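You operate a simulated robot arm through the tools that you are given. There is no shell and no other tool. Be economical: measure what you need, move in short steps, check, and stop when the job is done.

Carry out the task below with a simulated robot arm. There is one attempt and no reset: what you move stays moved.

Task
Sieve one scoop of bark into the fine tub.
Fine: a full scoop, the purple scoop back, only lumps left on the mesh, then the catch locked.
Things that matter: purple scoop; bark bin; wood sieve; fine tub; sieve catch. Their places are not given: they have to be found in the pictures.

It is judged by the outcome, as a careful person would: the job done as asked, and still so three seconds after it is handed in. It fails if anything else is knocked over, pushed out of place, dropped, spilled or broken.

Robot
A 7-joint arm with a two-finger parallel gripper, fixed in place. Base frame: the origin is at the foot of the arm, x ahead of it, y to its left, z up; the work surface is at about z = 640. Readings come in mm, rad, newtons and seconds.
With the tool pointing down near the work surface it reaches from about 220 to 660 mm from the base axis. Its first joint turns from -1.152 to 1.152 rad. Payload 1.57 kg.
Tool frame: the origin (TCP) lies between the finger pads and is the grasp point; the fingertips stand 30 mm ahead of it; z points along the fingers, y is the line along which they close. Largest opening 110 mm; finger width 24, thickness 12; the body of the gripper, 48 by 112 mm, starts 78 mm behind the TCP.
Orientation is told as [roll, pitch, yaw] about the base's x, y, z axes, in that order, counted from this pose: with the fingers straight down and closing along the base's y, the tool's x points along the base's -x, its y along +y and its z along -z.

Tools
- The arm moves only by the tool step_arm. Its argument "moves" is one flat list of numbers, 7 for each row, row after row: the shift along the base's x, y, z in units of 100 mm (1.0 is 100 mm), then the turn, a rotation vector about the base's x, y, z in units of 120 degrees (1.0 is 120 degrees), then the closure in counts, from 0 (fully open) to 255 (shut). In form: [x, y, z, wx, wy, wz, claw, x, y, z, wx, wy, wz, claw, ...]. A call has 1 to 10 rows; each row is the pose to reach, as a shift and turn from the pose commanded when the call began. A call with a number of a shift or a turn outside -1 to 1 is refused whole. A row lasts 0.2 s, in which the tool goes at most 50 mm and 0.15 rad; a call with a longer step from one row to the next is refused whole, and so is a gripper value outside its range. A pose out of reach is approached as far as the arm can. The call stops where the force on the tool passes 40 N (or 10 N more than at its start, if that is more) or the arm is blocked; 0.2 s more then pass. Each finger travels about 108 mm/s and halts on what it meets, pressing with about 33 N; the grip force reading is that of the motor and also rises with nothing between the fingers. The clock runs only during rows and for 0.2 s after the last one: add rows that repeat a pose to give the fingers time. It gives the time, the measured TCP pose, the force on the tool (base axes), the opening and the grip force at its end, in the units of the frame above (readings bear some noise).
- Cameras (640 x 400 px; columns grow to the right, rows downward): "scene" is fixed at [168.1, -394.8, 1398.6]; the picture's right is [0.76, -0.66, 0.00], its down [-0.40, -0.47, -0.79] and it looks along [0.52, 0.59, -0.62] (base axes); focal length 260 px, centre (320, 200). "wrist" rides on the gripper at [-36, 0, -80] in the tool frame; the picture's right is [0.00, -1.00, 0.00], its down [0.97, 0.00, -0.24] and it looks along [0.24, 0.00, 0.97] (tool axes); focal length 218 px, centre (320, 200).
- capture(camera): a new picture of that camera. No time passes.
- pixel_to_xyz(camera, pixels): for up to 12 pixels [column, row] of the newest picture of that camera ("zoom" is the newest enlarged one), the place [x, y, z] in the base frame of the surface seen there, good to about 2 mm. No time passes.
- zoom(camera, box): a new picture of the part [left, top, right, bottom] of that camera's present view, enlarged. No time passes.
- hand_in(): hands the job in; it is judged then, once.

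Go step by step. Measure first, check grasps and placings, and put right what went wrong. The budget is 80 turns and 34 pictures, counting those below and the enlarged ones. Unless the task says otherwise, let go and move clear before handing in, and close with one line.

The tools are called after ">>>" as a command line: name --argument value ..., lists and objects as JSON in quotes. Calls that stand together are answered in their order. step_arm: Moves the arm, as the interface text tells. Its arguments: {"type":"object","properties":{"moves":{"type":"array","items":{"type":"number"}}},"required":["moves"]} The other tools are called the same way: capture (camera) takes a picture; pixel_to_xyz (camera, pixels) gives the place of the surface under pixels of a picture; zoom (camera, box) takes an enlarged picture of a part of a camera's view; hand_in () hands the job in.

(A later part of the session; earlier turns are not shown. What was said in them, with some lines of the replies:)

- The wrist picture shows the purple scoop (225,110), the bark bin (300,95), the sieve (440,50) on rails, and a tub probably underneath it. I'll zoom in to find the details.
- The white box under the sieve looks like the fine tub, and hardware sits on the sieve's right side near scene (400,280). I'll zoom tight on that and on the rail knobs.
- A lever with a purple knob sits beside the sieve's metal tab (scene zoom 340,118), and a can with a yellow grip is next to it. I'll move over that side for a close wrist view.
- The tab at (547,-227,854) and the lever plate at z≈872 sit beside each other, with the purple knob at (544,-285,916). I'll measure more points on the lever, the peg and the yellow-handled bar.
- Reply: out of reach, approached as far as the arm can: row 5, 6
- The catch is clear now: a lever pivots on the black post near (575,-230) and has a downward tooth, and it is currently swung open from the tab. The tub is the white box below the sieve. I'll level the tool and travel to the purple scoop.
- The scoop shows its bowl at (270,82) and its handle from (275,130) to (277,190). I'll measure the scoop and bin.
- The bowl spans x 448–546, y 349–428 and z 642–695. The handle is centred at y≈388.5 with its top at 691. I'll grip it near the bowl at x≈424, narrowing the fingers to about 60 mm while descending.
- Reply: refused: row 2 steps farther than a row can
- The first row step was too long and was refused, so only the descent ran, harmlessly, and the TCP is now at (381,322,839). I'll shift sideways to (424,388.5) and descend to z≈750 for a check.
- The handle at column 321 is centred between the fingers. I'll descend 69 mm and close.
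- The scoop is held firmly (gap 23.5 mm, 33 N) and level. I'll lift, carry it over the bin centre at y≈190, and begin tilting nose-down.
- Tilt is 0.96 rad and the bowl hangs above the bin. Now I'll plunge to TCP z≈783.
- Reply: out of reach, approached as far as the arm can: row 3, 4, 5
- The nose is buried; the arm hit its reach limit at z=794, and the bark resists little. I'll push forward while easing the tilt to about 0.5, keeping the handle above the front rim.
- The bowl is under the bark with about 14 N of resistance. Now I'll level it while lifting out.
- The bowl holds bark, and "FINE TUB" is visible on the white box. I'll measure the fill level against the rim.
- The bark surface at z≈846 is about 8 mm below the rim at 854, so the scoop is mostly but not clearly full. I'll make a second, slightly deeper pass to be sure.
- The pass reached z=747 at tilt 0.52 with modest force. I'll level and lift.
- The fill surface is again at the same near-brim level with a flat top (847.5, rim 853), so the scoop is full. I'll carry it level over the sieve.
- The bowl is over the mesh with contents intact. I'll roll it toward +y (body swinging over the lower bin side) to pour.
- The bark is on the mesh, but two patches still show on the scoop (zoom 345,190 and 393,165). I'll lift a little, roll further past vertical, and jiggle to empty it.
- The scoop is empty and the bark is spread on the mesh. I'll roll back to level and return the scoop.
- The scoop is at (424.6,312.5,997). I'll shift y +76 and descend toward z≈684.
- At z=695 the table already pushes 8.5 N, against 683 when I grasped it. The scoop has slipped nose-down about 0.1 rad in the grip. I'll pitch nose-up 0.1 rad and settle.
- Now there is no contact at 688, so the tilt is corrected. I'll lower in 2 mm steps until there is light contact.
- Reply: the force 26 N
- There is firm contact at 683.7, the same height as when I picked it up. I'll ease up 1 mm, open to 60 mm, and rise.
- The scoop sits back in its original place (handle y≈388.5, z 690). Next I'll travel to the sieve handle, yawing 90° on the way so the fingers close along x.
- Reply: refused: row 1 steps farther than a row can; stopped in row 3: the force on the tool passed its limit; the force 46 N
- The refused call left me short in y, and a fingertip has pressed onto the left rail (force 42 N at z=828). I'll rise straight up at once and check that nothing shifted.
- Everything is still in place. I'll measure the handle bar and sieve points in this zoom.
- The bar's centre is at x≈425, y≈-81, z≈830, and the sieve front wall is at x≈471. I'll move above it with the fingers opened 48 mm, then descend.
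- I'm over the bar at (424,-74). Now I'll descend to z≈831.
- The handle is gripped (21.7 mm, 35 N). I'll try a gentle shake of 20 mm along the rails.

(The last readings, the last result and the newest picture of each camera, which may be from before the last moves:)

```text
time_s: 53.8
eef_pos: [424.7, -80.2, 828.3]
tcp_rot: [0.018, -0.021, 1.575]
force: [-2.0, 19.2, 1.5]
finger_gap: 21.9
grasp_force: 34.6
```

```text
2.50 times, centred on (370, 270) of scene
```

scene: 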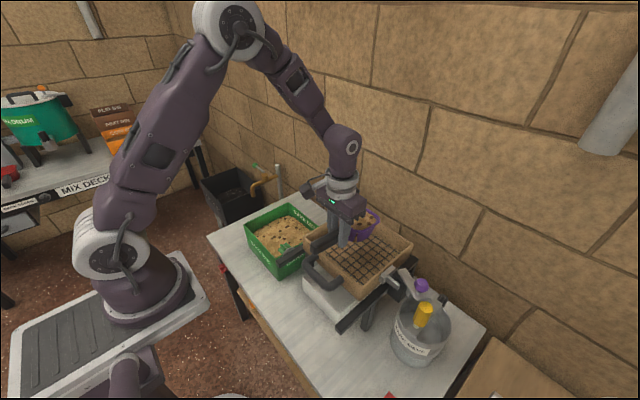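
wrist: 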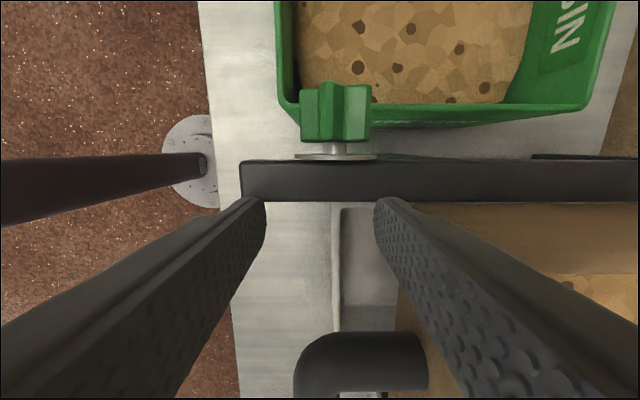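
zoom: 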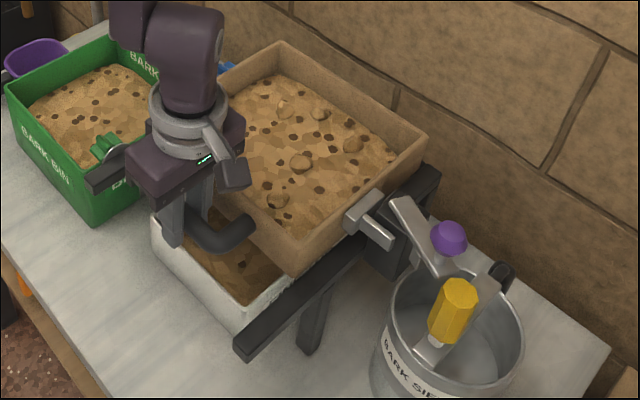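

Fines already show in the tub (zoom 240,270) and the motion is free. I'll continue shaking.

>>> step_arm --moves '[-0.22, 0, 0, 0, 0, 0, 255, 0, 0, 0, 0, 0, 0, 255, -0.22, 0, 0, 0, 0, 0, 255, 0, 0, 0, 0, 0, 0, 255, -0.22, 0, 0, 0, 0, 0, 255, 0, 0, 0, 0, 0, 0, 255, -0.22, 0, 0, 0, 0, 0, 255, 0, 0, 0, 0, 0, 0, 255, -0.22, 0, 0, 0, 0, 0, 255, 0, 0, 0, 0, 0, 0, 255]'

>>> step_arm --moves '[-0.22, 0, 0, 0, 0, 0, 255, 0, 0, 0, 0, 0, 0, 255, -0.22, 0, 0, 0, 0, 0, 255, 0, 0, 0, 0, 0, 0, 255, -0.22, 0, 0, 0, 0, 0, 255, 0, 0, 0, 0, 0, 0, 255, -0.22, 0, 0, 0, 0, 0, 255, 0, 0, 0, 0, 0, 0, 255, -0.22, 0, 0, 0, 0, 0, 255, 0, 0, 0, 0, 0, 0, 255]'

>>> step_arm --moves '[-0.22, 0, 0, 0, 0, 0, 255, 0, 0, 0, 0, 0, 0, 255, -0.22, 0, 0, 0, 0, 0, 255, 0, 0, 0, 0, 0, 0, 255, -0.22, 0, 0, 0, 0, 0, 255, 0, 0, 0, 0, 0, 0, 255, -0.22, 0, 0, 0, 0, 0, 255, 0, 0, 0, 0, 0, 0, 255, -0.22, 0, 0, 0, 0, 0, 255, 0, 0, 0, 0, 0, 0, 255]'

>>> zoom --camera "scene" --box '[260, 190, 480, 350]'

```text
time_s: 56.0
eef_pos: [425.0, -81.9, 828.9]
tcp_rot: [0.018, -0.021, 1.572]
force: [-0.6, 16.3, 12.9]
finger_gap: 22.2
grasp_force: 34.5
```

```text
time_s: 56.9
eef_pos: [409.3, -81.5, 827.6]
tcp_rot: [0.013, -0.02, 1.575]
force: [0.1, 0.3, 3.5]
finger_gap: 21.7
grasp_force: 34.3
stopped in row 4: the force on the tool passed its limit (the readings are from after the stop); the commanded pose is now the measured one
```

```text
time_s: 59.0
eef_pos: [407.6, -81.8, 828.5]
tcp_rot: [0.018, -0.02, 1.57]
force: [-0.6, -6.2, -34.7]
finger_gap: 21.8
grasp_force: 34.9
```

```text
2.50 times, centred on (370, 270) of scene
```

zoom: 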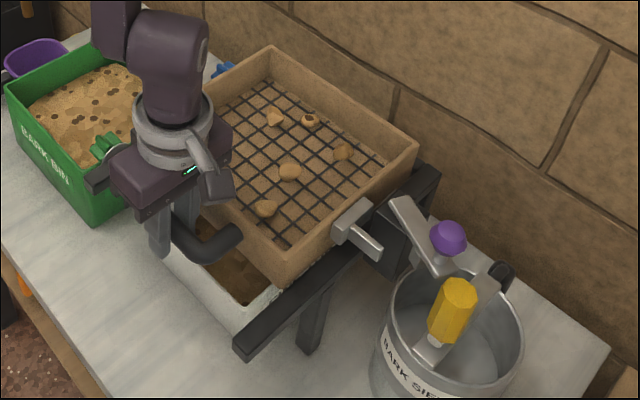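

Only lumps remain on the mesh. A force stop left the sieve about 17 mm forward, so I'll push it slowly back to its home at x≈425.

>>> step_arm --moves '[0.05, 0, 0, 0, 0, 0, 255, 0.1, 0, 0, 0, 0, 0, 255, 0.14, 0, 0, 0, 0, 0, 255, 0.17, 0, 0, 0, 0, 0, 255, 0.17, 0, 0, 0, 0, 0, 255]'

>>> pixel_to_xyz --camera "scene" --pixels '[[320, 200]]'

```text
time_s: 60.2
eef_pos: [425.5, -81.9, 828.5]
tcp_rot: [0.011, -0.021, 1.572]
force: [-1.2, 0.0, 22.8]
finger_gap: 21.8
grasp_force: 35.0
```

```text
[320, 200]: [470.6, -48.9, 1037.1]
```

The sieve is home at 425.5. I'll release to a 48 mm gap and rise straight up.

>>> step_arm --moves '[0, 0, 0, 0, 0, 0, 200, 0, 0, 0, 0, 0, 0, 144, 0, 0, 0, 0, 0, 0, 144, 0, 0, 0.3, 0, 0, 0, 144, 0, 0, 0.7, 0, 0, 0, 144, 0, 0, 1, 0, 0, 0, 144]'

>>> zoom --camera "scene" --box '[290, 200, 460, 370]'

>>> pixel_to_xyz --camera "zoom" --pixels '[[300, 150], [270, 150]]'

```text
time_s: 61.6
eef_pos: [427.8, -80.7, 928.3]
tcp_rot: [0.015, -0.02, 1.572]
force: [-0.2, 0.0, -0.1]
finger_gap: 47.7
grasp_force: 0.0
```

```text
2.35 times, centred on (375, 285) of scene
```

zoom: 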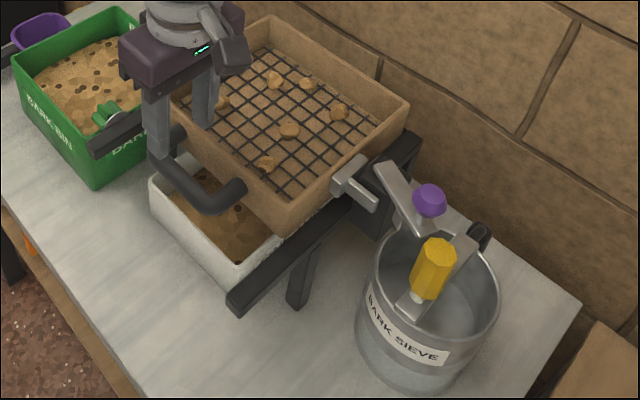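

```text
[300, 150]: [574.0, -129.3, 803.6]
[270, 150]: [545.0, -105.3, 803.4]
```

The table is clean, fines are in the tub, and only lumps are on the mesh. Next I'll measure the tab and lever for the catch.

>>> pixel_to_xyz --camera "zoom" --pixels '[[360, 192], [350, 185], [375, 200], [380, 170], [400, 195], [420, 225], [428, 188], [428, 200], [425, 213], [443, 203], [415, 200], [385, 165]]'

```text
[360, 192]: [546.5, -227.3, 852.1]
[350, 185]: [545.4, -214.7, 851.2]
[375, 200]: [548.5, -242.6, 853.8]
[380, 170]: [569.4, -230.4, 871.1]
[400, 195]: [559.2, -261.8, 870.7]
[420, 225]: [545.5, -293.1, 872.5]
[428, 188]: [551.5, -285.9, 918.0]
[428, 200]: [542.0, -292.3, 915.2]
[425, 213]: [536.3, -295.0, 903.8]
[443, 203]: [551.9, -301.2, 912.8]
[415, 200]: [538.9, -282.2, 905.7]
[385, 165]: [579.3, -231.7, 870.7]
```

The knob centre is about (548,-291), z 890–918, and the pivot is about (574,-237). Locking means swinging the lever clockwise about 60° until it lies along -x with the tooth in front of the tab. I'll move above the knob with the fingers aligned to the swing tangent.

>>> step_arm --moves '[0.15, -0.25, 0.3, 0, 0, 0, 120, 0.25, -0.55, 0.57, 0, 0, 0, 120, 0.35, -0.85, 0.57, 0, 0, 0, 120, 0.4, -1, 0.57, 0, 0, 0, 120]'

>>> step_arm --moves '[0.15, -0.3, 0, 0, 0, -0.07, 120, 0.3, -0.6, 0, 0, 0, -0.14, 120, 0.45, -0.9, 0, 0, 0, -0.2, 120, 0.6, -1, 0, 0, 0, -0.213, 120]'

```text
time_s: 62.6
eef_pos: [466.7, -182.3, 983.0]
tcp_rot: [0.015, -0.019, 1.572]
force: [-0.2, 0.8, 0.6]
finger_gap: 58.0
grasp_force: 0.0
```

```text
time_s: 63.6
eef_pos: [527.4, -281.0, 984.2]
tcp_rot: [0.015, -0.02, 1.125]
force: [0.6, -0.2, 1.3]
finger_gap: 58.3
grasp_force: 0.1
```

I'm nearly above the knob. I'll shift the last bit and verify with one wrist picture.

>>> step_arm --moves '[0.205, -0.095, 0, 0, 0, 0, 120, 0.205, -0.095, -0.2, 0, 0, 0, 120, 0.205, -0.095, -0.2, 0, 0, 0, 120]'

>>> capture --camera "wrist"

>>> pixel_to_xyz --camera "wrist" --pixels '[[320, 160], [320, 180], [320, 200], [320, 140], [300, 180], [340, 180]]'

```text
time_s: 64.5
eef_pos: [547.0, -290.2, 965.2]
tcp_rot: [0.015, -0.019, 1.126]
force: [0.4, 0.0, 0.2]
finger_gap: 58.3
grasp_force: 0.1
```

```text
1 pictures are left
```

wrist: 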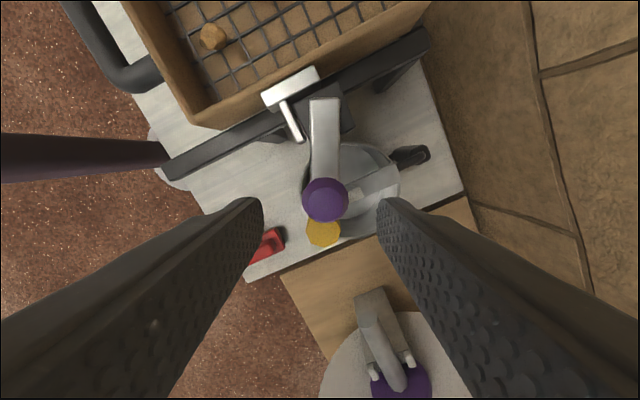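

```text
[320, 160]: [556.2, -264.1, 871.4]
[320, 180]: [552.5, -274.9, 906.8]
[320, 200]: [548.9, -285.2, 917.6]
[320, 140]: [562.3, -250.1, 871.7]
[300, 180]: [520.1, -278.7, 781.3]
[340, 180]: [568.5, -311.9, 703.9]
```

The knob is centred (325,200) between the fingers and the lever lies along the picture's vertical. I'll measure the plate outline to fix the pivot.

>>> pixel_to_xyz --camera "wrist" --pixels '[[313, 101], [336, 101], [325, 110], [313, 165], [337, 165], [325, 195], [325, 205], [308, 200], [343, 200], [340, 90], [348, 125], [282, 100]]'

```text
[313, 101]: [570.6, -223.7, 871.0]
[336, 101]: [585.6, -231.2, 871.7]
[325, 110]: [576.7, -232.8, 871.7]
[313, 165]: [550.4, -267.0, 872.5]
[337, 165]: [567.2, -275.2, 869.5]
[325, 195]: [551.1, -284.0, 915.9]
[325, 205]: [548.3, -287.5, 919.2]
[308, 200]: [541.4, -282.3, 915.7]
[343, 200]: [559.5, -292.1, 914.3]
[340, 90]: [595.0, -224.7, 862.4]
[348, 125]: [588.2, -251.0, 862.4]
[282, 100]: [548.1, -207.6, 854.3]
```

Knob centre is (549.5,-288) with a diameter of about 26, and the pivot is about (575,-234). I'll descend to z≈908 and narrow to a 34 mm cage.

>>> step_arm --moves '[0.02, 0.02, -0.3, 0, 0, 0, 120, 0.02, 0.02, -0.57, 0, 0, 0, 120, 0.02, 0.02, -0.57, 0, 0, 0, 176, 0.02, 0.02, -0.57, 0, 0, 0, 176]'

```text
time_s: 65.5
eef_pos: [549.0, -287.9, 907.2]
tcp_rot: [0.016, -0.02, 1.125]
force: [1.4, 0.7, 0.7]
finger_gap: 34.5
grasp_force: 0.1
```

The cage is around the knob with no contact. I'll swing the first 32° of the arc.

>>> step_arm --moves '[-0.07, 0.04, 0, 0, 0, -0.064, 176, -0.137, 0.089, 0, 0, 0, -0.131, 176, -0.196, 0.148, 0, 0, 0, -0.198, 176, -0.246, 0.215, 0, 0, 0, -0.264, 176]'

```text
time_s: 66.5
eef_pos: [522.9, -268.5, 908.1]
tcp_rot: [0.016, -0.019, 0.569]
force: [-0.2, -0.9, 0.4]
finger_gap: 34.2
grasp_force: 0.4
```

It moves freely. I'll continue the arc toward α≈-3° and watch for the stop.

>>> step_arm --moves '[-0.04, 0.073, 0, 0, 0, -0.067, 176, -0.07, 0.15, 0, 0, 0, -0.133, 176, -0.089, 0.232, 0, 0, 0, -0.2, 176, -0.096, 0.304, 0, 0, 0, -0.258, 176, -0.095, 0.356, 0, 0, 0, -0.3, 176, -0.095, 0.356, 0, 0, 0, -0.3, 176]'

>>> pixel_to_xyz --camera "wrist" --pixels '[[325, 205]]'

```text
time_s: 67.8
eef_pos: [514.0, -232.4, 907.8]
tcp_rot: [0.014, -0.02, -0.058]
force: [1.1, -5.0, 1.2]
finger_gap: 38.4
grasp_force: 2.7
```

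```text
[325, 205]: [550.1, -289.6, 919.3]
```

The fingers are being pushed apart (38 mm, -5 N in y), which suggests the lever has met a stop. I'll press a little further to confirm it is seated.

>>> step_arm --moves '[0, 0.04, 0, 0, 0, 0, 176, 0, 0.08, 0, 0, 0, 0, 176, 0, 0.08, 0, 0, 0, 0, 176]'

```text
time_s: 68.7
eef_pos: [512.9, -225.8, 907.1]
tcp_rot: [0.013, -0.02, -0.058]
force: [4.9, -21.5, 4.7]
finger_gap: 52.6
grasp_force: 10.2
```

The knob stays put at y≈-239 while the force rises to 21 N, so the lever is hard against its stop, pointing along -x. I'll back off, open, and lift clear.

>>> step_arm --moves '[0, -0.1, 0, 0, 0, 0, 140, 0, -0.13, 0, 0, 0, 0, 120, 0, -0.13, 0, 0, 0, 0, 120, 0, -0.13, 0.4, 0, 0, 0, 120, 0, -0.13, 0.8, 0, 0, 0, 120]'

>>> step_arm --moves '[-0.3, 0, 0.3, 0, 0, 0, 120, -0.6, 0, 0.6, 0, 0, 0, 120, -0.9, 0, 0.8, 0, 0, 0, 120, -1, 0, 0.8, 0, 0, 0, 120]'

>>> zoom --camera "scene" --box '[220, 180, 460, 370]'

```text
time_s: 69.8
eef_pos: [514.1, -236.7, 987.3]
tcp_rot: [0.016, -0.019, -0.057]
force: [0.2, 0.1, 0.2]
finger_gap: 58.3
grasp_force: 0.1
```

```text
time_s: 70.8
eef_pos: [414.8, -237.1, 1069.2]
tcp_rot: [0.016, -0.019, -0.054]
force: [2.1, -0.2, -0.3]
finger_gap: 58.1
grasp_force: 0.0
```

```text
2.11 times, centred on (340, 275) of scene
```

zoom: 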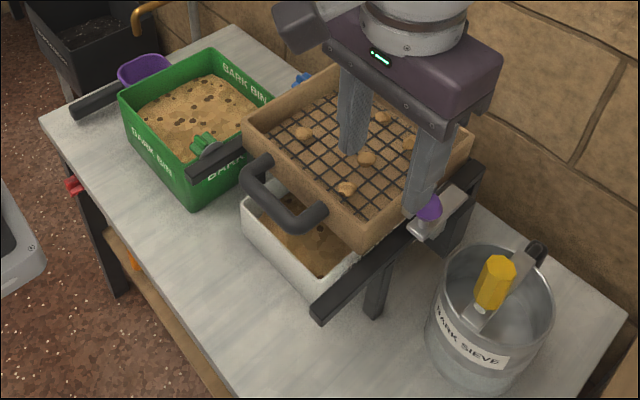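

The lever now lies across the tab, with the knob at (430,207); the scoop is back, fines are in the tub and only lumps are on the mesh. I'll check the lever's place once.

>>> pixel_to_xyz --camera "zoom" --pixels '[[430, 207], [440, 215], [425, 232], [455, 205], [410, 230], [462, 190], [345, 235], [330, 215]]'

```text
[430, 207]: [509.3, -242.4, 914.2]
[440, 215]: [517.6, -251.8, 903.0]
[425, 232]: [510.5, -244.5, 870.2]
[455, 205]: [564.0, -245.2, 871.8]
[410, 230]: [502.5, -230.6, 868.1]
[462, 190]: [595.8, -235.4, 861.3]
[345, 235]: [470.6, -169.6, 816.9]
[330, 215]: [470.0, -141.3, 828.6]
```

The lever lies along -x at y≈-238, across the front of the tab, the sieve front is at home (470.5), and the gripper is clear. Handing in.

>>> hand_in

```text
The job is handed in.
```

I sieved one full scoop of bark into the fine tub, put the purple scoop back, left only lumps on the mesh, and swung the sieve catch to its stop to lock it.
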